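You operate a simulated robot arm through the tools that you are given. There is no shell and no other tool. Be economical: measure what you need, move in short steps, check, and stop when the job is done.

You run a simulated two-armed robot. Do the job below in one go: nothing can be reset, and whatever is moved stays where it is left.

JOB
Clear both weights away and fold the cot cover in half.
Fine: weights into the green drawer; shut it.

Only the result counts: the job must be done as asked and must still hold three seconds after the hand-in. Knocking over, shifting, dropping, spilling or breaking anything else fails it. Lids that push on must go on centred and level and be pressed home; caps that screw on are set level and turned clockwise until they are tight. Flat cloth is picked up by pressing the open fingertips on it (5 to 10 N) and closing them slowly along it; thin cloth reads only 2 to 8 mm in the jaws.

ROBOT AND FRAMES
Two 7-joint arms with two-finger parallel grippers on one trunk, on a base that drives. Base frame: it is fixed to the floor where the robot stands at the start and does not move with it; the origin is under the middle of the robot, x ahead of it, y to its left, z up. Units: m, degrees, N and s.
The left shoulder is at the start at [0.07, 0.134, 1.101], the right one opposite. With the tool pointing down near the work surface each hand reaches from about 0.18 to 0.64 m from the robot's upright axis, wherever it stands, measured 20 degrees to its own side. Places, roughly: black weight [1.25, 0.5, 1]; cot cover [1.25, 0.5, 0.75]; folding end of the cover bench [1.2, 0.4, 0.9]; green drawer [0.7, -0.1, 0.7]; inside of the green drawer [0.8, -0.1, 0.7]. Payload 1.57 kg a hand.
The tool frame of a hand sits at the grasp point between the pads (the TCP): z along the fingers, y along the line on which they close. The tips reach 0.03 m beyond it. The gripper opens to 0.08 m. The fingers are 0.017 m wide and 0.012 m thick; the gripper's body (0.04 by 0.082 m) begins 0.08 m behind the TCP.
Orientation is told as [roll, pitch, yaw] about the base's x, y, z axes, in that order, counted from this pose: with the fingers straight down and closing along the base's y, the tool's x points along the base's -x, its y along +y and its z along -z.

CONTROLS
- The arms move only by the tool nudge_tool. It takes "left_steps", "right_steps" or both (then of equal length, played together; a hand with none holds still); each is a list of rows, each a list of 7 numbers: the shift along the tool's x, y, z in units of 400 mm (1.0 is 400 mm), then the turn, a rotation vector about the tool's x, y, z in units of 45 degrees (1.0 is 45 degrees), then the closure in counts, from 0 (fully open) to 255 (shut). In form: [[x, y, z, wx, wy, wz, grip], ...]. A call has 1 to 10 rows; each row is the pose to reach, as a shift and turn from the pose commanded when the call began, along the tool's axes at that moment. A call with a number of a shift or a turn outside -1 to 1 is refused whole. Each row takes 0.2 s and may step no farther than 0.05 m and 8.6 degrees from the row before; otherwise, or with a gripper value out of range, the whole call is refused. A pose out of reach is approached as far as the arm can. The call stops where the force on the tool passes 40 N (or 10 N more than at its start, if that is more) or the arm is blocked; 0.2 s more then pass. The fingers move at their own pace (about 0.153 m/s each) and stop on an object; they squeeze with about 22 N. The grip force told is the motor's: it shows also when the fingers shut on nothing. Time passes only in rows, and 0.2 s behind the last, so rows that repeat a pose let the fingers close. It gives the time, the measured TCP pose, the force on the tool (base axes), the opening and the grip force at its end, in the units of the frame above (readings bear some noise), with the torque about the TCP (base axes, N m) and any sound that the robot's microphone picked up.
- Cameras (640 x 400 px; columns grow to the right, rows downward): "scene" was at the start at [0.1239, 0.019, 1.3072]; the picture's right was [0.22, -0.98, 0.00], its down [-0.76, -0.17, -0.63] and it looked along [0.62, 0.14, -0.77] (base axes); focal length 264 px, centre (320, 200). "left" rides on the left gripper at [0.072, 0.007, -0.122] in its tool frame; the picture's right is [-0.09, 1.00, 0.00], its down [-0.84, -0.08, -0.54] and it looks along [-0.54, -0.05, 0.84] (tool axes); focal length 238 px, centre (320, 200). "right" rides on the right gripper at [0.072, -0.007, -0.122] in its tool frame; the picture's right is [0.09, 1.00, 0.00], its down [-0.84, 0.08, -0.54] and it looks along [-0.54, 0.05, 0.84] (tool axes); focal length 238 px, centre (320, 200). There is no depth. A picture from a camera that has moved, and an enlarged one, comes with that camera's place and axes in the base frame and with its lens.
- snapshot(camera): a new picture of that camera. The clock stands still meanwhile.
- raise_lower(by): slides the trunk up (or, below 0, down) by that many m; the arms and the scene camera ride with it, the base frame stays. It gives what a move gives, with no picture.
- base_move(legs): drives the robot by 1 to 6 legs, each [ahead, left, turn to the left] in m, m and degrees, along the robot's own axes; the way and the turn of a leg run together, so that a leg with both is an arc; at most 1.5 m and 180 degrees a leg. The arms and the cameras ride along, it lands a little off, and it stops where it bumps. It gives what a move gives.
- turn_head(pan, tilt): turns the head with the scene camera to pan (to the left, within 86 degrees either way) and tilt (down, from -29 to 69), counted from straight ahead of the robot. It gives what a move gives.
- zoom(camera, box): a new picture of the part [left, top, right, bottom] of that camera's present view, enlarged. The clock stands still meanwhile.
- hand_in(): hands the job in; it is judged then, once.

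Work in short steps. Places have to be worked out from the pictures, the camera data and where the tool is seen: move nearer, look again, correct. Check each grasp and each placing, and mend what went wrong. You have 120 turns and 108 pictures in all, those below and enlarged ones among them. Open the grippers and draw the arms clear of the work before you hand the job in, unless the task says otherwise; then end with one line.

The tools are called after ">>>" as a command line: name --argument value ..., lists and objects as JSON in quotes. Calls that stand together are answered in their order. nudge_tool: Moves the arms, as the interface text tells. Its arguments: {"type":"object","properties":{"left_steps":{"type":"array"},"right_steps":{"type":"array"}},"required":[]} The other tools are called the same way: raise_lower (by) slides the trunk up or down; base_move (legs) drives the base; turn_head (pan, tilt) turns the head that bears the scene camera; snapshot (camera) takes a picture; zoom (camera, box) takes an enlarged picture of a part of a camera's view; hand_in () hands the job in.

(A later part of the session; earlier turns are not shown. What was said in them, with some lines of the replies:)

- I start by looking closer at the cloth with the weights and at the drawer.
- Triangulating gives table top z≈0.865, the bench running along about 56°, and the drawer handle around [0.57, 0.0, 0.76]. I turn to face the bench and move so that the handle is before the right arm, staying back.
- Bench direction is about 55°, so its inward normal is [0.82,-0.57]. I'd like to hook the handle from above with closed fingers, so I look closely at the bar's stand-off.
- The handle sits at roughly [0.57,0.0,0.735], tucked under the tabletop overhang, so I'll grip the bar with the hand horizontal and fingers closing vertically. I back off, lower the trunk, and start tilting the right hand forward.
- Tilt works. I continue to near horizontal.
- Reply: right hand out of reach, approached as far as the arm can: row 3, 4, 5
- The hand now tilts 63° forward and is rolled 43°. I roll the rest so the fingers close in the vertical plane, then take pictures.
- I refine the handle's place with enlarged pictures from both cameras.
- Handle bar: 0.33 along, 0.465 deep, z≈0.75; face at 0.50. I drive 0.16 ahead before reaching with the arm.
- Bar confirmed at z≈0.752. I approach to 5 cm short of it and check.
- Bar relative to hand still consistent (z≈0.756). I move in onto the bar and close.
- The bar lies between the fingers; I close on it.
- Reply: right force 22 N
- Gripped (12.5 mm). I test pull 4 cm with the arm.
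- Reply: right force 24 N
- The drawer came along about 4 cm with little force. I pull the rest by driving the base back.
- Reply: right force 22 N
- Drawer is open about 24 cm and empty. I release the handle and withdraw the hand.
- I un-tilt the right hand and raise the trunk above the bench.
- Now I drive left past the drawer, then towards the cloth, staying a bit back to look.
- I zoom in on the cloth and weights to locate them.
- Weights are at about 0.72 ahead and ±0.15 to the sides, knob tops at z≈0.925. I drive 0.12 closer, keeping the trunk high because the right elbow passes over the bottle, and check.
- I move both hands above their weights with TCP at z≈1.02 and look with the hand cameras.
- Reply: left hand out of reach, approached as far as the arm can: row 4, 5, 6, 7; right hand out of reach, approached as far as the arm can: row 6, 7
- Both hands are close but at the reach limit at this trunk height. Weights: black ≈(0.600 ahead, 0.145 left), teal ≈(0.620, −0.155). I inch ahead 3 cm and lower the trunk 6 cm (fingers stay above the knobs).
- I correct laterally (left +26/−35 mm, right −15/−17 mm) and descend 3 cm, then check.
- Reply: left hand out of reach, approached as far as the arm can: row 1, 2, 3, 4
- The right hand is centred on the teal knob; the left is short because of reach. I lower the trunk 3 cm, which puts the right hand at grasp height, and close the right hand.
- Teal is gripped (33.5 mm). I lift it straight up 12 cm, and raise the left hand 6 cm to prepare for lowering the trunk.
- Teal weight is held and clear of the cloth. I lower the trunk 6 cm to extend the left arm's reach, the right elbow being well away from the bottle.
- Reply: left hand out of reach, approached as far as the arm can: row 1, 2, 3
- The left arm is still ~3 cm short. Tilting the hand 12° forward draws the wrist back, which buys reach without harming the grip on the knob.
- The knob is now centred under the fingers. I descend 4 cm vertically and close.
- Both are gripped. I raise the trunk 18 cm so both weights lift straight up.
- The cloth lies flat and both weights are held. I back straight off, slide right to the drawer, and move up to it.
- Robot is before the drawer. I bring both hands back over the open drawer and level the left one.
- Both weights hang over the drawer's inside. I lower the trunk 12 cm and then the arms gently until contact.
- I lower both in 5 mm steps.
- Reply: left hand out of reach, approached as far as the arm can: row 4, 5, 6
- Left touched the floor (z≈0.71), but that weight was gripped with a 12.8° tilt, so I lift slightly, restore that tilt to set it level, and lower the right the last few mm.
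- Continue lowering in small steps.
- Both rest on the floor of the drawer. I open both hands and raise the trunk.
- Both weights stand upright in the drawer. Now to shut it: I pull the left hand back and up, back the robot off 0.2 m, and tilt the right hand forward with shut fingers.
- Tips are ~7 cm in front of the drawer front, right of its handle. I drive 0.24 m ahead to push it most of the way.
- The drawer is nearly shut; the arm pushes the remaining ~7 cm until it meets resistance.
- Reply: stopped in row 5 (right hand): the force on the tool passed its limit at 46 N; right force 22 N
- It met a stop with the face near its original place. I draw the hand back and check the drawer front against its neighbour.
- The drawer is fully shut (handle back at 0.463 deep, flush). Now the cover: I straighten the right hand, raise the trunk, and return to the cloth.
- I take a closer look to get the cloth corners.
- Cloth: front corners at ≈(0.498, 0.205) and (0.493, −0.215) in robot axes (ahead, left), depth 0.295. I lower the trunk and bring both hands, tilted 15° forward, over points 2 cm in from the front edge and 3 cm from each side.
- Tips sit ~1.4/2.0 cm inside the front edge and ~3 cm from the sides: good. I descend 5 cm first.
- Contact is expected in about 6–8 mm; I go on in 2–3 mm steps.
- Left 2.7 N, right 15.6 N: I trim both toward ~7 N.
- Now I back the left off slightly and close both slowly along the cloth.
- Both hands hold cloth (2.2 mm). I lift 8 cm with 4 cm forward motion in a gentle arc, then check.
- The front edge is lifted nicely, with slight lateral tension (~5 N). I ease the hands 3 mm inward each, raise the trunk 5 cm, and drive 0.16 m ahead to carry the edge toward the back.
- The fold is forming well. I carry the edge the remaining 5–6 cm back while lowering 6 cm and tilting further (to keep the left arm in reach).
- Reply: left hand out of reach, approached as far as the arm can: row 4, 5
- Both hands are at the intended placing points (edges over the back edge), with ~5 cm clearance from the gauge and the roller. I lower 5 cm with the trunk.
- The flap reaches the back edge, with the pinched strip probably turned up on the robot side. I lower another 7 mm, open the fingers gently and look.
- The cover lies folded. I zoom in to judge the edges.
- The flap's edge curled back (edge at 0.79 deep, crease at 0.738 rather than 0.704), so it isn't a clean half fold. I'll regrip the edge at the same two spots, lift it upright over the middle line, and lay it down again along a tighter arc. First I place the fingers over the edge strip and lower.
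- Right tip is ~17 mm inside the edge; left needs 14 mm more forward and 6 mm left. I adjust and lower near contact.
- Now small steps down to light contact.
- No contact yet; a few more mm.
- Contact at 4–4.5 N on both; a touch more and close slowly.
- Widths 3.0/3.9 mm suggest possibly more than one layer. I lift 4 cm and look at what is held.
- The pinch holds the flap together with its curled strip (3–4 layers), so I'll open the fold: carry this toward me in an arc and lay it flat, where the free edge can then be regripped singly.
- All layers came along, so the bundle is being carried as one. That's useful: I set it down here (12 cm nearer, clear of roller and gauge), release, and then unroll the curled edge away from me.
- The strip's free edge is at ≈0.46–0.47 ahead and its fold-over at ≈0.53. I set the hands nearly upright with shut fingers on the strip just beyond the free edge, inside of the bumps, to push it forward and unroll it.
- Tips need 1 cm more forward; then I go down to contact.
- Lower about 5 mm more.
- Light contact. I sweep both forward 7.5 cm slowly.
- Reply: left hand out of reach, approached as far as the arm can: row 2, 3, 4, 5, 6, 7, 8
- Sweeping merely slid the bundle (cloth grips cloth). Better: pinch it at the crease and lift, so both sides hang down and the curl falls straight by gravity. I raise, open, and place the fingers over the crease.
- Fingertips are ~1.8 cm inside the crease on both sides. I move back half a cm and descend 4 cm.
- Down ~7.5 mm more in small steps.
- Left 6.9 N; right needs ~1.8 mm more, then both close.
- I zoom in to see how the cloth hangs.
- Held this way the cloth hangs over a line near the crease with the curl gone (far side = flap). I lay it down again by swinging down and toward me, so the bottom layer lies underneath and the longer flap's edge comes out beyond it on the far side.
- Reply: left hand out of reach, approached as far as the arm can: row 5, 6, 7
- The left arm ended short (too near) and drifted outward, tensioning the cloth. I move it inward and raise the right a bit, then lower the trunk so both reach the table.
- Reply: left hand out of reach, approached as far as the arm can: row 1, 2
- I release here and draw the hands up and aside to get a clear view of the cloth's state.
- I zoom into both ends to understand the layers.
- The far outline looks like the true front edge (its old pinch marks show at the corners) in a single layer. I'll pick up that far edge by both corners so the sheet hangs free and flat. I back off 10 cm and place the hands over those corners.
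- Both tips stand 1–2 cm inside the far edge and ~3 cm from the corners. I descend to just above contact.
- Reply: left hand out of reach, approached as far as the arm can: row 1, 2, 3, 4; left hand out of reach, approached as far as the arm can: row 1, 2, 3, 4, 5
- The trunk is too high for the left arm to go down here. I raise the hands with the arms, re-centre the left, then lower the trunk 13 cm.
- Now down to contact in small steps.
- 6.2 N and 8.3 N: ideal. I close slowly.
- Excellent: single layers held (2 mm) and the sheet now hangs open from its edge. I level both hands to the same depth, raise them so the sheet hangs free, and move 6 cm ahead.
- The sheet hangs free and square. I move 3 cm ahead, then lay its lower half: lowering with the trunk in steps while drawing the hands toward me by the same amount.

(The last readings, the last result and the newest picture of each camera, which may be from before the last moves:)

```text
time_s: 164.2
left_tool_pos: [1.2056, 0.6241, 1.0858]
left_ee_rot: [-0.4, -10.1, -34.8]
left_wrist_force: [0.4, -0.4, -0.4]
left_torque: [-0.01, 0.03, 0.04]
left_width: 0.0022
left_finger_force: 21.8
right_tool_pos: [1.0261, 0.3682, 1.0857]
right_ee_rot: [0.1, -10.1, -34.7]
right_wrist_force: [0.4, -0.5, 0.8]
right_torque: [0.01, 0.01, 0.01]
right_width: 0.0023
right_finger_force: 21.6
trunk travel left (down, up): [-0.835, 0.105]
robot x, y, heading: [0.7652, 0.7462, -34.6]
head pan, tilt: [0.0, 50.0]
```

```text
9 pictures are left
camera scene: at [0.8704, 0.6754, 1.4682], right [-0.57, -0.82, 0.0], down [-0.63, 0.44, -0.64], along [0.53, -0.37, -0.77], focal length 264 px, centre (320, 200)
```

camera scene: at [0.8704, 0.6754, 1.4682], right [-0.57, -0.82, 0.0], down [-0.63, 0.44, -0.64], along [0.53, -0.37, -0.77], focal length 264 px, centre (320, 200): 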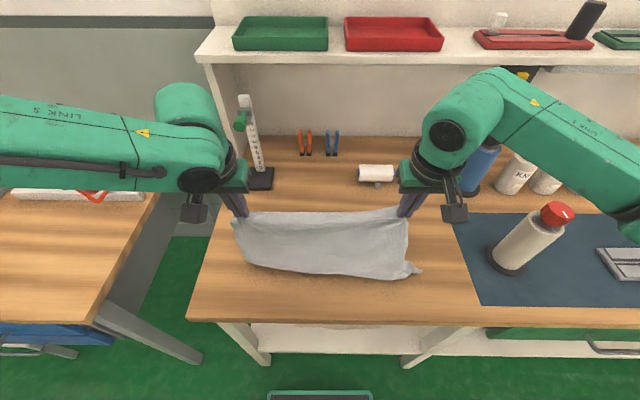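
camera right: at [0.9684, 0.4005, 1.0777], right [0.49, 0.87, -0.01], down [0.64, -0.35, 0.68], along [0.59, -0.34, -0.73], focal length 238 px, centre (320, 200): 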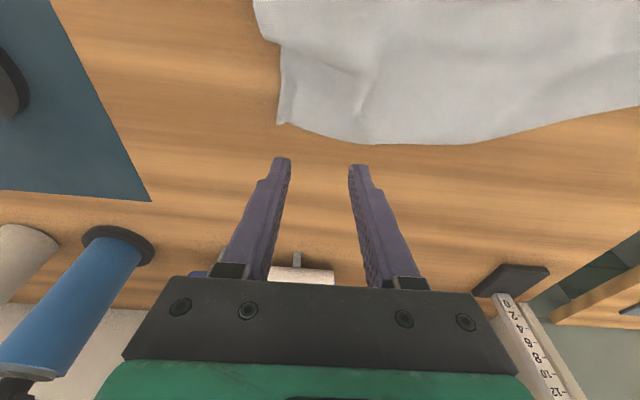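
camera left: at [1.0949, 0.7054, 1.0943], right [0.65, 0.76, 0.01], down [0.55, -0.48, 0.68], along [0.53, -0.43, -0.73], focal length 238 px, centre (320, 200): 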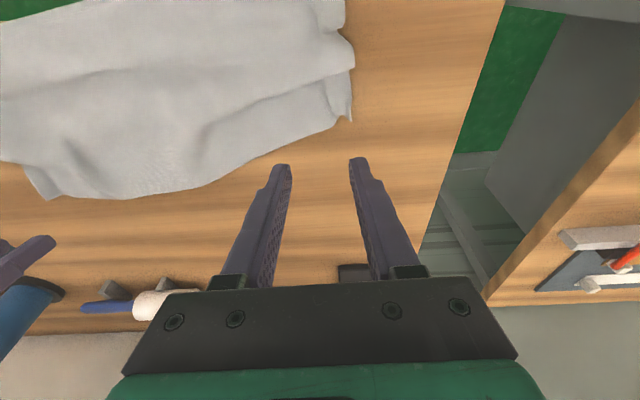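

I check with the right hand camera where the lower edge lies.

>>> snapshot --camera "right"

>>> zoom --camera "scene" --box '[220, 190, 440, 300]'

```text
8 pictures are left
camera right: at [0.948, 0.4152, 1.1922], right [0.49, 0.87, -0.01], down [0.64, -0.35, 0.68], along [0.59, -0.34, -0.73], focal length 238 px, centre (320, 200)
```

right: 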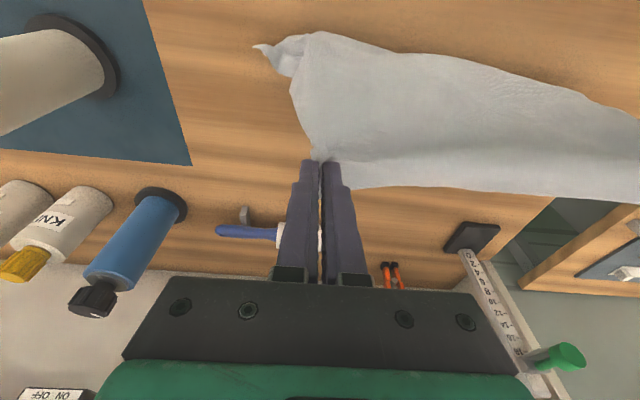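

```text
2.91 times, centred on (330, 245) of scene
camera zoom: at [0.8704, 0.6754, 1.4682], right [-0.57, -0.82, 0.0], down [-0.63, 0.44, -0.64], along [0.53, -0.37, -0.77], focal length 768 px, centre (291, 69)
```

zoom: 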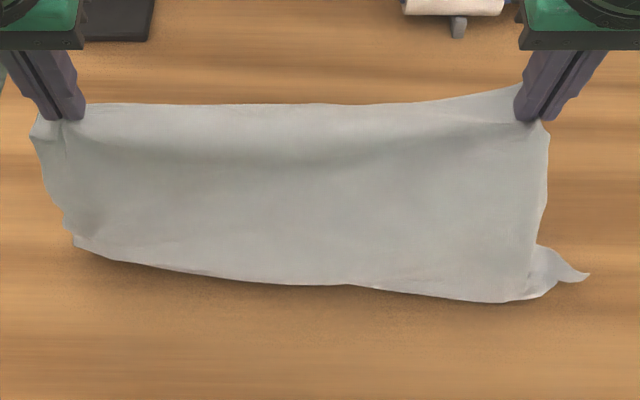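

The lower edge seems to have slumped toward me instead of trailing away. I lift again, move forward, touch the edge down and drag it toward me so it trails on the far side, continuing lower step by step.

>>> raise_lower --by 0.102

>>> nudge_tool --left_steps '[[-0.082, 0, 0.0145, 0, 0, 0, 255], [-0.164, 0, 0.029, 0, 0, 0, 255], [-0.246, 0, 0.0435, 0, 0, 0, 255], [-0.246, 0, 0.0435, 0, 0, 0, 255], [-0.246, 0, 0.0435, 0, 0, 0, 255], [-0.246, 0, 0.0435, 0, 0, 0, 255], [-0.246, 0, 0.0435, 0, 0, 0, 255]]' --right_steps '[[-0.082, 0, 0.0145, 0, 0, 0, 255], [-0.164, 0, 0.029, 0, 0, 0, 255], [-0.246, 0, 0.0435, 0, 0, 0, 255], [-0.246, 0, 0.0435, 0, 0, 0, 255], [-0.246, 0, 0.0435, 0, 0, 0, 255], [-0.246, 0, 0.0435, 0, 0, 0, 255], [-0.246, 0, 0.0435, 0, 0, 0, 255]]'

>>> raise_lower --by -0.045

>>> nudge_tool --left_steps '[[0.03, 0, -0.005, 0, 0, 0, 255], [0.06, 0, -0.01, 0, 0, 0, 255], [0.09, 0, -0.016, 0, 0, 0, 255], [0.12, 0, -0.021, 0, 0, 0, 255], [0.148, 0, -0.026, 0, 0, 0, 255]]' --right_steps '[[0.03, 0, -0.005, 0, 0, 0, 255], [0.06, 0, -0.01, 0, 0, 0, 255], [0.09, 0, -0.016, 0, 0, 0, 255], [0.12, 0, -0.021, 0, 0, 0, 255], [0.148, 0, -0.026, 0, 0, 0, 255]]'

>>> snapshot --camera "scene"

```text
time_s: 165.6
left_tool_pos: [1.2054, 0.6253, 1.1875]
left_ee_rot: [-0.3, -10.2, -34.8]
left_wrist_force: [0.6, -0.1, 0.9]
left_torque: [0.01, 0.04, 0.01]
left_width: 0.002
left_finger_force: 22.6
right_tool_pos: [1.0274, 0.3681, 1.1886]
right_ee_rot: [0.1, -10.1, -34.7]
right_wrist_force: [0.3, 0.3, -0.5]
right_torque: [0.01, -0.03, 0.0]
right_width: 0.0023
right_finger_force: 21.7
trunk travel left (down, up): [-0.937, 0.003]
robot x, y, heading: [0.7731, 0.7456, -34.8]
head pan, tilt: [0.0, 50.0]
```

```text
time_s: 167.2
left_tool_pos: [1.2868, 0.5666, 1.1893]
left_ee_rot: [-0.3, -10.2, -34.8]
left_wrist_force: [0.0, -0.2, -0.3]
left_torque: [0.01, 0.05, 0.0]
left_width: 0.0019
left_finger_force: 21.6
right_tool_pos: [1.1101, 0.3115, 1.1873]
right_ee_rot: [0.0, -10.0, -34.5]
right_wrist_force: [-0.2, 0.4, 1.0]
right_torque: [0.0, -0.02, 0.01]
right_width: 0.0021
right_finger_force: 21.9
trunk travel left (down, up): [-0.937, 0.003]
robot x, y, heading: [0.7662, 0.7474, -34.9]
head pan, tilt: [0.0, 50.0]
```

```text
time_s: 168.1
left_tool_pos: [1.2873, 0.5678, 1.1443]
left_ee_rot: [-0.2, -10.3, -34.8]
left_wrist_force: [0.2, 0.2, -0.6]
left_torque: [-0.02, 0.0, -0.05]
left_width: 0.0018
left_finger_force: 22.4
right_tool_pos: [1.1095, 0.3124, 1.1422]
right_ee_rot: [0.1, -10.1, -34.6]
right_wrist_force: [-0.4, -0.5, 0.1]
right_torque: [-0.02, -0.06, -0.02]
right_width: 0.0022
right_finger_force: 22.0
trunk travel left (down, up): [-0.892, 0.048]
robot x, y, heading: [0.766, 0.7452, -34.6]
head pan, tilt: [0.0, 50.0]
```

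```text
time_s: 169.2
left_tool_pos: [1.2363, 0.6016, 1.1437]
left_ee_rot: [-0.3, -10.3, -34.7]
left_wrist_force: [-0.7, -0.1, -0.4]
left_torque: [-0.01, -0.04, 0.0]
left_width: 0.0021
left_finger_force: 21.5
right_tool_pos: [1.0601, 0.3474, 1.1436]
right_ee_rot: [0.1, -10.1, -34.5]
right_wrist_force: [0.5, 0.6, -0.7]
right_torque: [-0.04, 0.03, -0.04]
right_width: 0.0022
right_finger_force: 22.1
trunk travel left (down, up): [-0.892, 0.048]
robot x, y, heading: [0.7658, 0.743, -34.9]
head pan, tilt: [0.0, 50.0]
```

```text
6 pictures are left
camera scene: at [0.8691, 0.6763, 1.5254], right [-0.57, -0.82, 0.0], down [-0.63, 0.44, -0.64], along [0.53, -0.37, -0.77], focal length 264 px, centre (320, 200)
```

scene: 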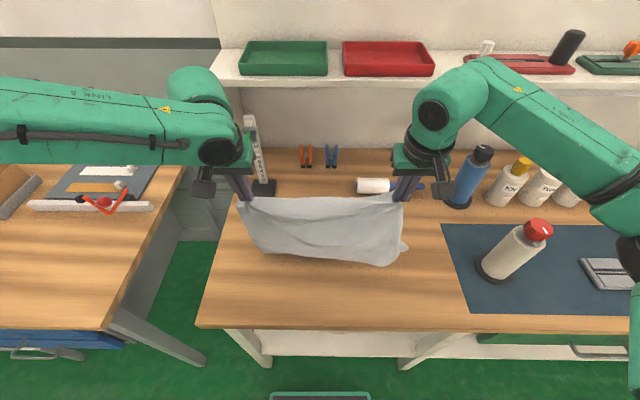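

The sheet now hangs nearly straight with its lower edge dragged. I continue: draw toward me 3.5 cm and lower 3 cm, four times.

>>> nudge_tool --left_steps '[[0.043, 0, -0.0075, 0, 0, 0, 255], [0.086, 0, -0.0152, 0, 0, 0, 255]]' --right_steps '[[0.043, 0, -0.0075, 0, 0, 0, 255], [0.086, 0, -0.0152, 0, 0, 0, 255]]'

>>> raise_lower --by -0.03

>>> nudge_tool --left_steps '[[0.043, 0, -0.0075, 0, 0, 0, 255], [0.086, 0, -0.0152, 0, 0, 0, 255]]' --right_steps '[[0.043, 0, -0.0075, 0, 0, 0, 255], [0.086, 0, -0.0152, 0, 0, 0, 255]]'

>>> raise_lower --by -0.03

>>> nudge_tool --left_steps '[[0.043, 0, -0.0075, 0, 0, 0, 255], [0.086, 0, -0.0152, 0, 0, 0, 255]]' --right_steps '[[0.043, 0, -0.0075, 0, 0, 0, 255], [0.086, 0, -0.0152, 0, 0, 0, 255]]'

>>> raise_lower --by -0.03

>>> zoom --camera "scene" --box '[210, 160, 430, 330]'

```text
time_s: 169.8
left_tool_pos: [1.2079, 0.6212, 1.1446]
left_ee_rot: [-0.4, -10.4, -34.9]
left_wrist_force: [0.2, 0.3, -1.0]
left_torque: [-0.03, -0.05, 0.02]
left_width: 0.0024
left_finger_force: 21.5
right_tool_pos: [1.0292, 0.3699, 1.144]
right_ee_rot: [0.1, -10.3, -34.6]
right_wrist_force: [-0.6, 0.5, -0.5]
right_torque: [-0.01, -0.04, -0.02]
right_width: 0.002
right_finger_force: 22.1
trunk travel left (down, up): [-0.892, 0.048]
robot x, y, heading: [0.7652, 0.7475, -34.8]
head pan, tilt: [0.0, 50.0]
```

```text
time_s: 170.6
left_tool_pos: [1.2095, 0.6192, 1.1133]
left_ee_rot: [-0.2, -10.3, -34.9]
left_wrist_force: [0.2, 0.6, -0.4]
left_torque: [-0.01, 0.02, -0.01]
left_width: 0.0018
left_finger_force: 21.4
right_tool_pos: [1.0315, 0.3683, 1.1117]
right_ee_rot: [0.1, -10.1, -34.6]
right_wrist_force: [-0.4, 0.6, 0.4]
right_torque: [-0.06, 0.02, -0.01]
right_width: 0.0023
right_finger_force: 21.9
trunk travel left (down, up): [-0.862, 0.078]
robot x, y, heading: [0.7642, 0.7444, -34.6]
head pan, tilt: [0.0, 50.0]
```

```text
time_s: 171.2
left_tool_pos: [1.18, 0.6403, 1.1136]
left_ee_rot: [-0.4, -10.4, -34.8]
left_wrist_force: [-0.3, -0.3, 0.5]
left_torque: [0.0, -0.04, -0.03]
left_width: 0.0019
left_finger_force: 22.1
right_tool_pos: [1.0009, 0.3882, 1.1121]
right_ee_rot: [0.1, -10.1, -34.6]
right_wrist_force: [-0.6, 0.6, 0.2]
right_torque: [-0.05, -0.03, 0.01]
right_width: 0.0024
right_finger_force: 22.1
trunk travel left (down, up): [-0.862, 0.078]
robot x, y, heading: [0.7646, 0.7471, -34.3]
head pan, tilt: [0.0, 50.0]
```

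```text
time_s: 171.9
left_tool_pos: [1.1816, 0.6391, 1.0833]
left_ee_rot: [-0.2, -10.2, -34.7]
left_wrist_force: [0.4, -0.4, -0.3]
left_torque: [0.06, -0.01, 0.01]
left_width: 0.0021
left_finger_force: 22.5
right_tool_pos: [1.0044, 0.3876, 1.0814]
right_ee_rot: [0.2, -10.2, -34.6]
right_wrist_force: [0.5, 0.3, 0.1]
right_torque: [-0.05, -0.04, -0.01]
right_width: 0.0022
right_finger_force: 21.7
trunk travel left (down, up): [-0.832, 0.108]
robot x, y, heading: [0.7639, 0.7466, -34.5]
head pan, tilt: [0.0, 50.0]
```

```text
time_s: 172.6
left_tool_pos: [1.1593, 0.6552, 1.0841]
left_ee_rot: [-0.3, -10.3, -34.9]
left_wrist_force: [0.0, 0.2, -0.4]
left_torque: [0.02, 0.0, 0.0]
left_width: 0.0021
left_finger_force: 22.2
left hand out of reach, approached as far as the arm can: row 2
right_tool_pos: [0.9735, 0.4082, 1.0829]
right_ee_rot: [0.1, -10.1, -34.6]
right_wrist_force: [0.1, -0.4, -0.3]
right_torque: [-0.03, 0.02, 0.02]
right_width: 0.0021
right_finger_force: 21.9
trunk travel left (down, up): [-0.832, 0.108]
robot x, y, heading: [0.7699, 0.744, -34.8]
head pan, tilt: [0.0, 50.0]
```

```text
time_s: 173.3
left_tool_pos: [1.1589, 0.655, 1.0521]
left_ee_rot: [-0.2, -10.2, -34.8]
left_wrist_force: [0.1, 0.2, -0.1]
left_torque: [0.0, 0.03, 0.01]
left_width: 0.002
left_finger_force: 21.4
right_tool_pos: [0.9742, 0.4069, 1.0522]
right_ee_rot: [0.1, -10.2, -34.6]
right_wrist_force: [-0.7, -0.5, 0.7]
right_torque: [0.0, -0.03, -0.03]
right_width: 0.002
right_finger_force: 22.1
trunk travel left (down, up): [-0.802, 0.138]
robot x, y, heading: [0.7691, 0.7424, -34.6]
head pan, tilt: [0.0, 50.0]
```

```text
2.35 times, centred on (320, 245) of scene
camera zoom: at [0.8704, 0.6753, 1.4352], right [-0.57, -0.82, 0.0], down [-0.63, 0.44, -0.64], along [0.53, -0.37, -0.77], focal length 621 px, centre (320, 94)
```

zoom: 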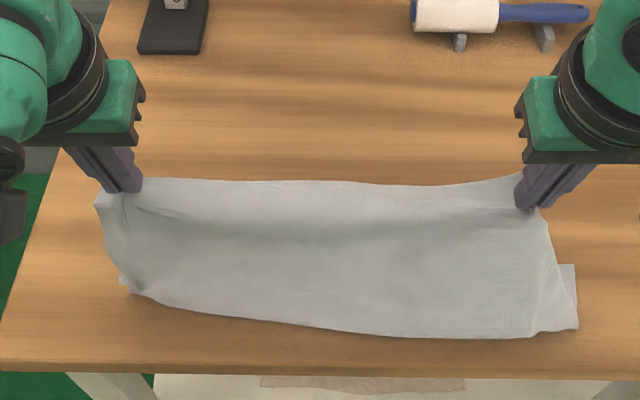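

The lower edge trails correctly on the far side, but it was dragged too near the bench front (≈0.60 deep). I lift again, go farther forward (with more tilt), and repeat with less drag.

>>> raise_lower --by 0.134

>>> nudge_tool --left_steps '[[-0.098, 0, 0.017, 0, -0.067, 0, 255], [-0.197, 0, 0.035, 0, -0.133, 0, 255], [-0.295, 0, 0.052, 0, -0.2, 0, 255], [-0.394, 0, 0.07, 0, -0.267, 0, 255], [-0.4925, 0, 0.087, 0, -0.333, 0, 255], [-0.4925, 0, 0.087, 0, -0.333, 0, 255], [-0.4925, 0, 0.087, 0, -0.333, 0, 255], [-0.4925, 0, 0.087, 0, -0.333, 0, 255], [-0.4925, 0, 0.087, 0, -0.333, 0, 255]]' --right_steps '[[-0.103, 0, 0.018, 0, -0.067, 0, 255], [-0.206, 0, 0.036, 0, -0.133, 0, 255], [-0.309, 0, 0.054, 0, -0.2, 0, 255], [-0.412, 0, 0.073, 0, -0.267, 0, 255], [-0.515, 0, 0.091, 0, -0.333, 0, 255], [-0.515, 0, 0.091, 0, -0.333, 0, 255], [-0.515, 0, 0.091, 0, -0.333, 0, 255], [-0.515, 0, 0.091, 0, -0.333, 0, 255], [-0.515, 0, 0.091, 0, -0.333, 0, 255]]'

>>> raise_lower --by -0.035

>>> nudge_tool --left_steps '[[0.03, 0, -0.014, 0, 0, 0, 255], [0.06, 0, -0.028, 0, 0, 0, 255], [0.0906, 0, -0.0423, 0, 0, 0, 255]]' --right_steps '[[0.03, 0, -0.014, 0, 0, 0, 255], [0.06, 0, -0.028, 0, 0, 0, 255], [0.0906, 0, -0.0423, 0, 0, 0, 255]]'

```text
time_s: 174.9
left_tool_pos: [1.1606, 0.6546, 1.1869]
left_ee_rot: [-0.3, -10.2, -34.9]
left_wrist_force: [-0.7, -0.2, -0.2]
left_torque: [0.02, 0.02, 0.0]
left_width: 0.0019
left_finger_force: 21.6
right_tool_pos: [0.9729, 0.4077, 1.1858]
right_ee_rot: [0.1, -10.1, -34.5]
right_wrist_force: [-0.7, -0.3, 0.4]
right_torque: [-0.02, 0.02, -0.01]
right_width: 0.0024
right_finger_force: 21.9
trunk travel left (down, up): [-0.936, 0.004]
robot x, y, heading: [0.7667, 0.7441, -34.7]
head pan, tilt: [0.0, 50.0]
```

```text
time_s: 176.9
left_tool_pos: [1.3229, 0.5408, 1.1878]
left_ee_rot: [-0.4, -25.2, -34.8]
left_wrist_force: [0.9, -0.3, 0.0]
left_torque: [-0.03, 0.0, 0.0]
left_width: 0.0018
left_finger_force: 22.6
right_tool_pos: [1.1459, 0.2884, 1.1849]
right_ee_rot: [0.1, -25.0, -34.5]
right_wrist_force: [0.0, -0.2, 0.2]
right_torque: [0.0, 0.0, -0.03]
right_width: 0.0021
right_finger_force: 22.1
trunk travel left (down, up): [-0.936, 0.004]
robot x, y, heading: [0.7662, 0.7452, -34.7]
head pan, tilt: [0.0, 50.0]
```

```text
time_s: 177.7
left_tool_pos: [1.3226, 0.5403, 1.1528]
left_ee_rot: [-0.4, -25.1, -34.7]
left_wrist_force: [-0.1, 0.7, -0.2]
left_torque: [0.01, 0.04, 0.01]
left_width: 0.002
left_finger_force: 22.1
right_tool_pos: [1.1466, 0.2884, 1.1499]
right_ee_rot: [0.1, -25.1, -34.6]
right_wrist_force: [0.4, 0.1, -0.9]
right_torque: [0.0, 0.02, 0.0]
right_width: 0.0021
right_finger_force: 22.1
trunk travel left (down, up): [-0.901, 0.039]
robot x, y, heading: [0.7662, 0.7467, -34.8]
head pan, tilt: [0.0, 50.0]
```

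```text
time_s: 178.5
left_tool_pos: [1.2887, 0.564, 1.1542]
left_ee_rot: [-0.4, -25.3, -34.7]
left_wrist_force: [-0.5, 0.6, 0.7]
left_torque: [-0.01, 0.03, -0.03]
left_width: 0.0015
left_finger_force: 21.9
right_tool_pos: [1.1127, 0.3124, 1.1488]
right_ee_rot: [0.1, -25.1, -34.6]
right_wrist_force: [0.2, 0.0, -0.5]
right_torque: [0.0, 0.0, 0.03]
right_width: 0.0022
right_finger_force: 22.0
trunk travel left (down, up): [-0.901, 0.039]
robot x, y, heading: [0.7685, 0.7461, -34.6]
head pan, tilt: [0.0, 50.0]
```

Now lower 3.5 cm / draw 2 cm, three times, then look.

>>> raise_lower --by -0.03

>>> nudge_tool --left_steps '[[0.0453, 0, -0.0211, 0, 0, 0, 255], [0.068, 0, -0.0317, 0, 0, 0, 255]]' --right_steps '[[0.0453, 0, -0.0211, 0, 0, 0, 255], [0.068, 0, -0.0317, 0, 0, 0, 255]]'

>>> raise_lower --by -0.035

>>> nudge_tool --left_steps '[[0.0453, 0, -0.0211, 0, 0, 0, 255]]' --right_steps '[[0.0453, 0, -0.0211, 0, 0, 0, 255]]'

>>> raise_lower --by -0.035

>>> nudge_tool --left_steps '[[0.0453, 0, -0.0211, 0, 0, 0, 255]]' --right_steps '[[0.0453, 0, -0.0211, 0, 0, 0, 255]]'

>>> zoom --camera "scene" --box '[210, 140, 430, 300]'

```text
time_s: 179.3
left_tool_pos: [1.2905, 0.5638, 1.123]
left_ee_rot: [-0.4, -25.1, -34.7]
left_wrist_force: [1.0, -0.5, -0.5]
left_torque: [-0.03, 0.01, -0.03]
left_width: 0.0019
left_finger_force: 21.8
right_tool_pos: [1.1118, 0.3109, 1.1197]
right_ee_rot: [0.1, -25.1, -34.5]
right_wrist_force: [-0.3, 0.9, 0.5]
right_torque: [-0.04, -0.01, 0.01]
right_width: 0.002
right_finger_force: 21.4
trunk travel left (down, up): [-0.871, 0.069]
robot x, y, heading: [0.7659, 0.7467, -34.9]
head pan, tilt: [0.0, 50.0]
```

```text
time_s: 179.9
left_tool_pos: [1.2631, 0.5817, 1.1233]
left_ee_rot: [-0.3, -25.2, -34.8]
left_wrist_force: [-0.6, -0.6, 0.5]
left_torque: [0.0, 0.0, -0.01]
left_width: 0.0021
left_finger_force: 22.2
right_tool_pos: [1.0865, 0.3297, 1.1189]
right_ee_rot: [0.2, -25.0, -34.7]
right_wrist_force: [-0.1, 0.0, -0.1]
right_torque: [0.0, -0.04, 0.02]
right_width: 0.002
right_finger_force: 22.1
trunk travel left (down, up): [-0.871, 0.069]
robot x, y, heading: [0.7674, 0.7474, -34.8]
head pan, tilt: [0.0, 50.0]
```

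```text
time_s: 180.7
left_tool_pos: [1.2649, 0.5806, 1.0882]
left_ee_rot: [-0.3, -25.1, -34.6]
left_wrist_force: [-0.5, 0.1, 0.6]
left_torque: [-0.04, 0.03, 0.02]
left_width: 0.002
left_finger_force: 22.2
right_tool_pos: [1.0886, 0.3284, 1.0829]
right_ee_rot: [0.2, -25.0, -34.6]
right_wrist_force: [0.7, 0.2, -0.8]
right_torque: [-0.01, 0.0, 0.0]
right_width: 0.0022
right_finger_force: 22.6
trunk travel left (down, up): [-0.836, 0.104]
robot x, y, heading: [0.7647, 0.7509, -34.8]
head pan, tilt: [0.0, 50.0]
```

```text
time_s: 181.1
left_tool_pos: [1.247, 0.5932, 1.0885]
left_ee_rot: [-0.5, -25.4, -34.8]
left_wrist_force: [-0.6, -0.3, 0.1]
left_torque: [0.0, -0.01, 0.03]
left_width: 0.0021
left_finger_force: 22.3
right_tool_pos: [1.0696, 0.3411, 1.0846]
right_ee_rot: [0.1, -25.2, -34.7]
right_wrist_force: [-0.3, -0.5, -0.5]
right_torque: [0.01, -0.02, -0.01]
right_width: 0.0022
right_finger_force: 22.0
trunk travel left (down, up): [-0.836, 0.104]
robot x, y, heading: [0.765, 0.7449, -34.9]
head pan, tilt: [0.0, 50.0]
```

```text
time_s: 181.8
left_tool_pos: [1.2473, 0.5926, 1.0529]
left_ee_rot: [-0.4, -25.2, -34.7]
left_wrist_force: [-0.6, 0.6, 0.3]
left_torque: [-0.02, -0.02, -0.01]
left_width: 0.0018
left_finger_force: 21.9
right_tool_pos: [1.0717, 0.3398, 1.0482]
right_ee_rot: [0.1, -25.0, -34.6]
right_wrist_force: [0.0, 0.4, 0.9]
right_torque: [0.04, 0.0, 0.0]
right_width: 0.0022
right_finger_force: 22.2
trunk travel left (down, up): [-0.801, 0.139]
robot x, y, heading: [0.7668, 0.7457, -34.6]
head pan, tilt: [0.0, 50.0]
```

```text
time_s: 182.2
left_tool_pos: [1.2286, 0.606, 1.0527]
left_ee_rot: [-0.4, -25.4, -34.8]
left_wrist_force: [-0.7, 0.1, -0.1]
left_torque: [0.01, -0.01, -0.03]
left_width: 0.0022
left_finger_force: 22.4
right_tool_pos: [1.0537, 0.3537, 1.0483]
right_ee_rot: [0.0, -25.3, -34.5]
right_wrist_force: [0.6, -1.0, 0.8]
right_torque: [-0.01, 0.0, 0.0]
right_width: 0.0021
right_finger_force: 22.2
trunk travel left (down, up): [-0.801, 0.139]
robot x, y, heading: [0.7678, 0.7485, -34.7]
head pan, tilt: [0.0, 50.0]
```

```text
2.50 times, centred on (320, 220) of scene
camera zoom: at [0.868, 0.6771, 1.4345], right [-0.57, -0.82, 0.0], down [-0.63, 0.44, -0.64], along [0.53, -0.37, -0.76], focal length 660 px, centre (320, 150)
```

zoom: 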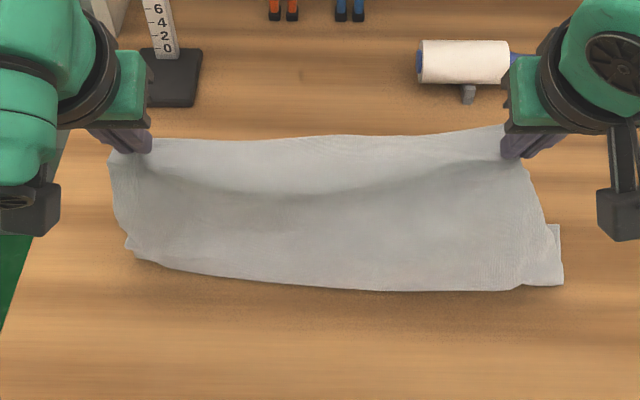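

The sheet trails properly now: lower edge at ≈0.70 deep, belly at 0.63. I complete laying the lower half by driving back 11 cm while lowering ~3 cm, so the hands stand above the intended crease (≈0.56 deep).

>>> base_move --legs '[[-0.055, 0, 0]]'

>>> raise_lower --by -0.015

>>> base_move --legs '[[-0.055, 0, 0]]'

>>> raise_lower --by -0.017

>>> zoom --camera "scene" --box '[210, 140, 430, 300]'

```text
time_s: 183.2
left_tool_pos: [1.1911, 0.6326, 1.0486]
left_ee_rot: [-0.4, -24.9, -34.8]
left_wrist_force: [0.4, -0.5, -1.0]
left_torque: [0.0, 0.02, 0.0]
left_width: 0.002
left_finger_force: 21.6
right_tool_pos: [1.0144, 0.3797, 1.0455]
right_ee_rot: [0.1, -24.6, -34.6]
right_wrist_force: [0.7, 0.1, -0.3]
right_torque: [0.02, 0.02, -0.02]
right_width: 0.002
right_finger_force: 22.0
trunk travel left (down, up): [-0.801, 0.139]
robot x, y, heading: [0.7176, 0.7762, -34.8]
head pan, tilt: [0.0, 50.0]
```

```text
time_s: 183.8
left_tool_pos: [1.1872, 0.6356, 1.0352]
left_ee_rot: [-0.4, -25.2, -34.7]
left_wrist_force: [0.6, -0.6, -0.9]
left_torque: [0.0, 0.04, -0.01]
left_width: 0.0019
left_finger_force: 22.1
right_tool_pos: [1.0093, 0.383, 1.0326]
right_ee_rot: [0.0, -25.0, -34.5]
right_wrist_force: [0.0, 0.2, -0.2]
right_torque: [0.03, 0.0, 0.04]
right_width: 0.0024
right_finger_force: 21.4
trunk travel left (down, up): [-0.786, 0.154]
robot x, y, heading: [0.7229, 0.7767, -34.8]
head pan, tilt: [0.0, 50.0]
```

```text
time_s: 184.8
left_tool_pos: [1.1455, 0.6644, 1.0345]
left_ee_rot: [-0.4, -25.0, -34.7]
left_wrist_force: [-0.2, 0.2, -0.7]
left_torque: [-0.03, 0.03, -0.01]
left_width: 0.0022
left_finger_force: 21.8
right_tool_pos: [0.9684, 0.4123, 1.0321]
right_ee_rot: [0.1, -24.8, -34.6]
right_wrist_force: [0.1, 0.3, 0.1]
right_torque: [0.0, 0.01, -0.03]
right_width: 0.0021
right_finger_force: 22.3
trunk travel left (down, up): [-0.786, 0.154]
robot x, y, heading: [0.6777, 0.8096, -34.9]
head pan, tilt: [0.0, 50.0]
```

```text
time_s: 185.4
left_tool_pos: [1.1413, 0.6672, 1.0201]
left_ee_rot: [-0.4, -25.2, -34.7]
left_wrist_force: [-0.8, -0.1, 0.3]
left_torque: [0.03, 0.02, 0.03]
left_width: 0.0019
left_finger_force: 22.0
right_tool_pos: [0.9657, 0.4138, 1.0166]
right_ee_rot: [0.1, -25.0, -34.6]
right_wrist_force: [0.5, -0.1, 0.1]
right_torque: [-0.01, 0.0, -0.02]
right_width: 0.0022
right_finger_force: 21.4
trunk travel left (down, up): [-0.769, 0.171]
robot x, y, heading: [0.6798, 0.8074, -34.5]
head pan, tilt: [0.0, 50.0]
```

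```text
2.50 times, centred on (320, 220) of scene
camera zoom: at [0.7806, 0.7375, 1.4021], right [-0.57, -0.82, 0.0], down [-0.63, 0.44, -0.64], along [0.53, -0.37, -0.77], focal length 660 px, centre (320, 150)
```

zoom: 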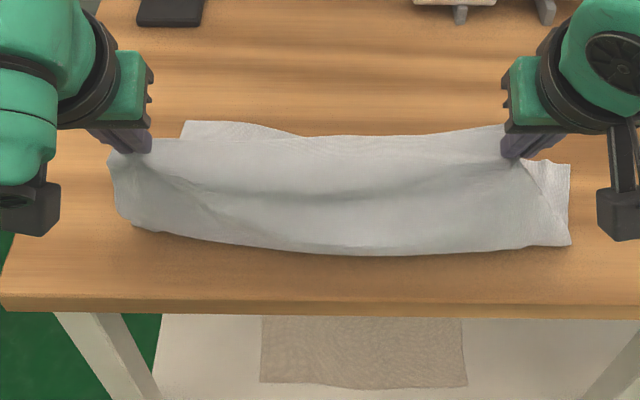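

Now I can see the laid lower edge: its left corner ≈(0.711 deep), right corner ≈(0.653), skewed ~8° and shifted 5 cm right. So I draw the right hand back 5 cm to lay more there, then swing both hands over: base ahead and right with the trunk lowering, then the arms along the arc.

>>> nudge_tool --right_steps '[[0.057, 0, -0.026, 0, 0, 0, 255], [0.113, 0, -0.053, 0, 0, 0, 255]]'

>>> base_move --legs '[[0.04, -0.025, 0]]'

>>> raise_lower --by -0.01

>>> base_move --legs '[[0.04, -0.025, 0]]'

>>> raise_lower --by -0.025

```text
time_s: 186.0
left_tool_pos: [1.1408, 0.6673, 1.0208]
left_ee_rot: [-0.4, -25.3, -34.7]
left_wrist_force: [0.1, -0.9, 0.6]
left_torque: [-0.01, 0.01, 0.01]
left_width: 0.0018
left_finger_force: 22.0
right_tool_pos: [0.9229, 0.4443, 1.0176]
right_ee_rot: [0.1, -25.1, -34.7]
right_wrist_force: [-0.1, 1.1, 0.1]
right_torque: [0.02, -0.01, 0.02]
right_width: 0.0022
right_finger_force: 22.2
trunk travel left (down, up): [-0.769, 0.171]
robot x, y, heading: [0.6783, 0.8094, -34.7]
head pan, tilt: [0.0, 50.0]
```

```text
time_s: 186.9
left_tool_pos: [1.1588, 0.629, 1.0221]
left_ee_rot: [-0.5, -25.5, -34.7]
left_wrist_force: [-1.2, -0.2, 0.0]
left_torque: [-0.02, 0.01, -0.02]
left_width: 0.002
left_finger_force: 21.9
right_tool_pos: [0.9407, 0.4036, 1.0188]
right_ee_rot: [-0.1, -25.3, -34.5]
right_wrist_force: [0.4, 0.3, 0.6]
right_torque: [-0.06, 0.0, 0.0]
right_width: 0.0023
right_finger_force: 21.7
trunk travel left (down, up): [-0.769, 0.171]
robot x, y, heading: [0.6954, 0.7648, -34.6]
head pan, tilt: [0.0, 50.0]
```

```text
time_s: 187.5
left_tool_pos: [1.1594, 0.6265, 1.011]
left_ee_rot: [-0.4, -25.3, -34.6]
left_wrist_force: [0.2, -0.1, 0.0]
left_torque: [-0.02, 0.01, -0.01]
left_width: 0.0017
left_finger_force: 22.2
right_tool_pos: [0.9417, 0.4013, 1.0067]
right_ee_rot: [0.1, -25.2, -34.6]
right_wrist_force: [0.6, 0.4, -0.8]
right_torque: [-0.01, -0.03, -0.02]
right_width: 0.0023
right_finger_force: 22.1
trunk travel left (down, up): [-0.759, 0.181]
robot x, y, heading: [0.6975, 0.7675, -34.3]
head pan, tilt: [0.0, 50.0]
```

```text
time_s: 188.4
left_tool_pos: [1.1747, 0.5852, 1.0103]
left_ee_rot: [-0.6, -25.4, -34.6]
left_wrist_force: [0.0, -0.3, -0.4]
left_torque: [-0.04, -0.01, -0.05]
left_width: 0.002
left_finger_force: 21.8
right_tool_pos: [0.9577, 0.361, 1.0097]
right_ee_rot: [0.1, -25.3, -34.5]
right_wrist_force: [0.8, -0.2, -0.7]
right_torque: [0.02, 0.0, 0.0]
right_width: 0.0022
right_finger_force: 22.3
trunk travel left (down, up): [-0.759, 0.181]
robot x, y, heading: [0.7109, 0.7226, -34.7]
head pan, tilt: [0.0, 50.0]
```

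```text
time_s: 189.1
left_tool_pos: [1.1775, 0.582, 0.9839]
left_ee_rot: [-0.3, -25.2, -34.8]
left_wrist_force: [-0.4, -0.1, 0.2]
left_torque: [-0.01, 0.01, 0.01]
left_width: 0.002
left_finger_force: 22.1
right_tool_pos: [0.9604, 0.3572, 0.9802]
right_ee_rot: [0.1, -25.0, -34.6]
right_wrist_force: [0.2, 0.0, -0.1]
right_torque: [0.02, 0.0, 0.01]
right_width: 0.0022
right_finger_force: 21.8
trunk travel left (down, up): [-0.734, 0.206]
robot x, y, heading: [0.71, 0.7238, -34.8]
head pan, tilt: [0.0, 50.0]
```

Positions match the plan (targets: left 0.688, right 0.644 deep). I finish the arc with the arms down to ~1 cm above the cloth.

>>> nudge_tool --left_steps '[[-0.03, 0, 0.1077, 0, 0, 0, 255], [-0.0265, 0, 0.1916, 0, 0, 0, 255], [-0.0115, 0, 0.243, 0, 0, 0, 255], [-0.0115, 0, 0.243, 0, 0, 0, 255]]' --right_steps '[[-0.037, 0, 0.1, 0, 0, 0, 255], [-0.0335, 0, 0.185, 0, 0, 0, 255], [-0.0225, 0, 0.239, 0, 0, 0, 255], [-0.0225, 0, 0.239, 0, 0, 0, 255]]'

>>> zoom --camera "scene" --box '[210, 140, 430, 300]'

```text
time_s: 190.1
left_tool_pos: [1.2155, 0.5546, 0.8987]
left_ee_rot: [-0.4, -25.2, -34.8]
left_wrist_force: [0.1, -0.2, 0.8]
left_torque: [-0.03, 0.0, -0.01]
left_width: 0.0018
left_finger_force: 22.1
right_tool_pos: [0.9983, 0.3311, 0.8979]
right_ee_rot: [0.0, -25.0, -34.5]
right_wrist_force: [-0.1, -0.1, -0.7]
right_torque: [0.0, 0.0, 0.02]
right_width: 0.0023
right_finger_force: 21.3
trunk travel left (down, up): [-0.734, 0.206]
robot x, y, heading: [0.7122, 0.7237, -34.8]
head pan, tilt: [0.0, 50.0]
```

```text
2.50 times, centred on (320, 220) of scene
camera zoom: at [0.8159, 0.6519, 1.3672], right [-0.57, -0.82, 0.0], down [-0.63, 0.44, -0.64], along [0.53, -0.37, -0.77], focal length 660 px, centre (320, 150)
```

zoom: 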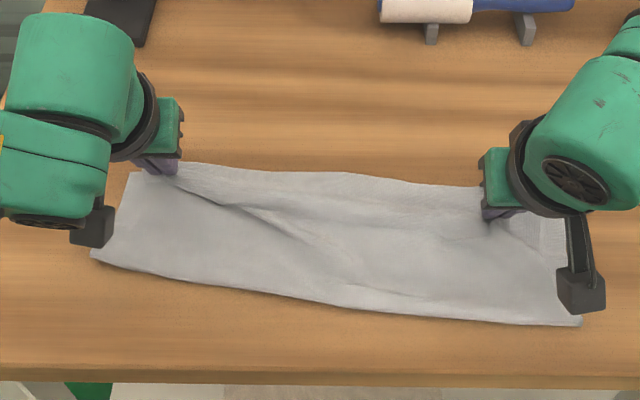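

That looks like a proper half fold. I release gently, raise the hands, and draw back to look.

>>> nudge_tool --left_steps '[[0, 0, 0, 0, 0, 0, 240], [0, 0, 0, 0, 0, 0, 220], [0, 0, 0, 0, 0, 0, 200], [0, 0, 0, 0, 0, 0, 175], [0, 0, 0, 0, 0, 0, 150], [0, 0, 0, 0, 0, 0, 130], [0, 0, 0, 0, 0, 0, 130]]' --right_steps '[[0, 0, 0, 0, 0, 0, 240], [0, 0, 0, 0, 0, 0, 220], [0, 0, 0, 0, 0, 0, 200], [0, 0, 0, 0, 0, 0, 175], [0, 0, 0, 0, 0, 0, 150], [0, 0, 0, 0, 0, 0, 130], [0, 0, 0, 0, 0, 0, 130]]'

>>> raise_lower --by 0.15

>>> base_move --legs '[[-0.2, 0, 0]]'

>>> turn_head --pan 0 --tilt 45

>>> zoom --camera "scene" --box '[220, 110, 430, 240]'

```text
time_s: 191.7
left_tool_pos: [1.2136, 0.5555, 0.8985]
left_ee_rot: [-0.4, -25.1, -34.7]
left_wrist_force: [-0.6, 0.3, -0.4]
left_torque: [0.03, 0.0, 0.03]
left_width: 0.0391
left_finger_force: 0.0
right_tool_pos: [0.9986, 0.3295, 0.8991]
right_ee_rot: [0.1, -25.2, -34.6]
right_wrist_force: [0.6, -0.4, -0.7]
right_torque: [0.01, -0.02, -0.02]
right_width: 0.0391
right_finger_force: 0.1
trunk travel left (down, up): [-0.734, 0.206]
robot x, y, heading: [0.715, 0.7222, -34.7]
head pan, tilt: [0.0, 50.0]
```

```text
time_s: 193.5
left_tool_pos: [1.2148, 0.5555, 1.0493]
left_ee_rot: [-0.4, -25.2, -34.7]
left_wrist_force: [0.1, -0.5, -0.7]
left_torque: [-0.01, 0.02, 0.01]
left_width: 0.039
left_finger_force: 0.2
right_tool_pos: [0.9989, 0.3296, 1.0481]
right_ee_rot: [0.1, -25.1, -34.5]
right_wrist_force: [1.0, 0.0, -0.6]
right_torque: [0.0, -0.02, 0.0]
right_width: 0.0394
right_finger_force: 0.1
trunk travel left (down, up): [-0.884, 0.056]
robot x, y, heading: [0.713, 0.7226, -34.9]
head pan, tilt: [0.0, 50.0]
```

```text
time_s: 195.1
left_tool_pos: [1.0503, 0.6698, 1.0469]
left_ee_rot: [-0.5, -25.1, -34.4]
left_wrist_force: [0.2, -0.8, 0.0]
left_torque: [0.01, 0.03, -0.06]
left_width: 0.0393
left_finger_force: 0.1
right_tool_pos: [0.8364, 0.4436, 1.0473]
right_ee_rot: [0.1, -24.9, -34.4]
right_wrist_force: [-0.3, 1.1, -0.3]
right_torque: [0.01, -0.02, -0.01]
right_width: 0.0391
right_finger_force: 0.0
trunk travel left (down, up): [-0.884, 0.056]
robot x, y, heading: [0.5444, 0.8345, -34.5]
head pan, tilt: [0.0, 50.0]
```

```text
time_s: 195.7
left_tool_pos: [1.0499, 0.6712, 1.0492]
left_ee_rot: [-0.4, -25.3, -34.5]
left_wrist_force: [0.0, 0.4, 0.3]
left_torque: [0.0, 0.03, 0.01]
left_width: 0.0392
left_finger_force: 0.0
right_tool_pos: [0.8348, 0.4448, 1.0476]
right_ee_rot: [0.0, -24.9, -34.4]
right_wrist_force: [-0.4, -0.6, 0.9]
right_torque: [0.01, 0.0, 0.0]
right_width: 0.039
right_finger_force: 0.0
trunk travel left (down, up): [-0.884, 0.056]
robot x, y, heading: [0.5494, 0.8373, -34.4]
head pan, tilt: [0.0, 45.0]
```

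```text
3.05 times, centred on (325, 175) of scene
camera zoom: at [0.6547, 0.764, 1.524], right [-0.57, -0.82, 0.0], down [-0.58, 0.4, -0.71], along [0.58, -0.4, -0.71], focal length 805 px, centre (305, 276)
```

zoom: 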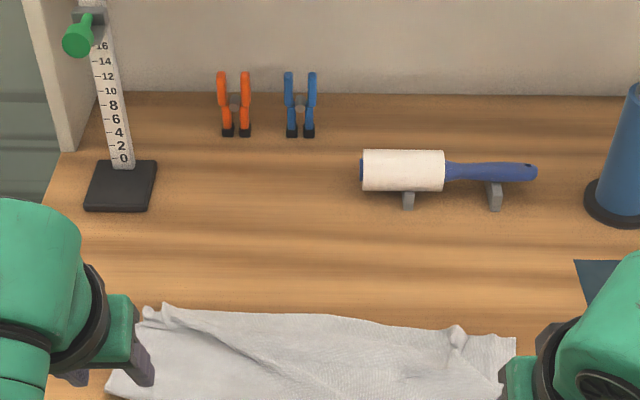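

The view missed the near part. I move the hands aside and back, tilt the head, and take the final picture of the cover.

>>> nudge_tool --left_steps '[[0.05, 0.1, -0.05, 0, 0.1, 0, 130], [0.1, 0.2, -0.1, 0, 0.2, 0, 130], [0.15, 0.3, -0.15, 0, 0.3, 0, 130], [0.15, 0.3, -0.15, 0, 0.3, 0, 130]]' --right_steps '[[0.05, -0.08, -0.05, 0, 0.1, 0, 130], [0.1, -0.16, -0.1, 0, 0.2, 0, 130], [0.15, -0.25, -0.15, 0, 0.3, 0, 130], [0.15, -0.25, -0.15, 0, 0.3, 0, 130]]'

>>> turn_head --pan 0 --tilt 52

>>> zoom --camera "scene" --box '[220, 110, 420, 235]'

```text
time_s: 196.7
left_tool_pos: [1.0523, 0.8153, 1.0763]
left_ee_rot: [-0.4, -11.7, -34.6]
left_wrist_force: [0.1, 0.1, -0.3]
left_torque: [0.0, 0.02, 0.0]
left_width: 0.0397
left_finger_force: 0.0
right_tool_pos: [0.7122, 0.4062, 1.0791]
right_ee_rot: [0.1, -11.5, -34.3]
right_wrist_force: [0.6, 0.4, -0.4]
right_torque: [-0.01, 0.02, 0.01]
right_width: 0.0391
right_finger_force: 0.0
trunk travel left (down, up): [-0.884, 0.056]
robot x, y, heading: [0.5445, 0.8395, -34.4]
head pan, tilt: [0.0, 45.0]
```

```text
time_s: 197.4
left_tool_pos: [1.0514, 0.8143, 1.078]
left_ee_rot: [-0.3, -11.8, -34.6]
left_wrist_force: [0.3, -0.5, -0.1]
left_torque: [0.01, -0.01, 0.0]
left_width: 0.0389
left_finger_force: 0.0
right_tool_pos: [0.7127, 0.4067, 1.0789]
right_ee_rot: [0.0, -11.4, -34.4]
right_wrist_force: [-0.1, -0.5, -0.2]
right_torque: [-0.01, -0.03, 0.0]
right_width: 0.0394
right_finger_force: 0.1
trunk travel left (down, up): [-0.884, 0.056]
robot x, y, heading: [0.5466, 0.8356, -34.6]
head pan, tilt: [0.0, 52.0]
```

```text
3.20 times, centred on (320, 172) of scene
camera zoom: at [0.6493, 0.7675, 1.5146], right [-0.57, -0.82, 0.0], down [-0.65, 0.45, -0.62], along [0.51, -0.35, -0.79], focal length 845 px, centre (320, 288)
```

zoom: 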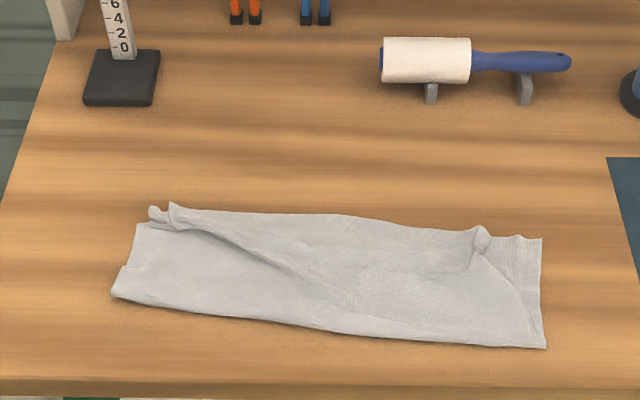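

The cover lies as a neat half-size rectangle (≈0.42 × 0.14 m) with its edges together. The pictures are used up; I open the grippers fully and back away before handing in.

>>> nudge_tool --left_steps '[[0, 0, 0, 0, 0, 0, 60], [0, 0, 0, 0, 0, 0, 0], [0, 0, 0, 0, 0, 0, 0]]' --right_steps '[[0, 0, 0, 0, 0, 0, 60], [0, 0, 0, 0, 0, 0, 0], [0, 0, 0, 0, 0, 0, 0]]'

>>> base_move --legs '[[-0.2, 0, 0]]'

>>> hand_in

```text
time_s: 198.2
left_tool_pos: [1.0511, 0.8154, 1.0764]
left_ee_rot: [-0.3, -11.7, -34.5]
left_wrist_force: [-1.2, -0.1, -0.6]
left_torque: [-0.01, 0.0, 0.01]
left_width: 0.0801
left_finger_force: 0.0
right_tool_pos: [0.7111, 0.4075, 1.08]
right_ee_rot: [0.2, -11.6, -34.3]
right_wrist_force: [-0.6, -0.6, -0.3]
right_torque: [0.02, 0.0, 0.0]
right_width: 0.0803
right_finger_force: 0.0
trunk travel left (down, up): [-0.884, 0.056]
robot x, y, heading: [0.5482, 0.8397, -34.6]
head pan, tilt: [0.0, 52.0]
```

```text
time_s: 199.8
left_tool_pos: [0.891, 0.9279, 1.0756]
left_ee_rot: [-0.2, -11.5, -34.3]
left_wrist_force: [0.5, -0.7, -1.0]
left_torque: [-0.02, 0.06, 0.02]
left_width: 0.0799
left_finger_force: 0.1
right_tool_pos: [0.553, 0.5176, 1.0768]
right_ee_rot: [0.0, -11.3, -34.2]
right_wrist_force: [-0.2, 0.7, 0.3]
right_torque: [0.03, 0.02, 0.01]
right_width: 0.08
right_finger_force: 0.0
trunk travel left (down, up): [-0.884, 0.056]
robot x, y, heading: [0.3824, 0.9484, -34.1]
head pan, tilt: [0.0, 52.0]
```

```text
The job is handed in.
```

Both weights are in the green drawer, which is shut, and the cot cover is folded in half on the bench. It lies about 10–15 cm nearer the front edge than before, slightly askew, with small creases at two corners.
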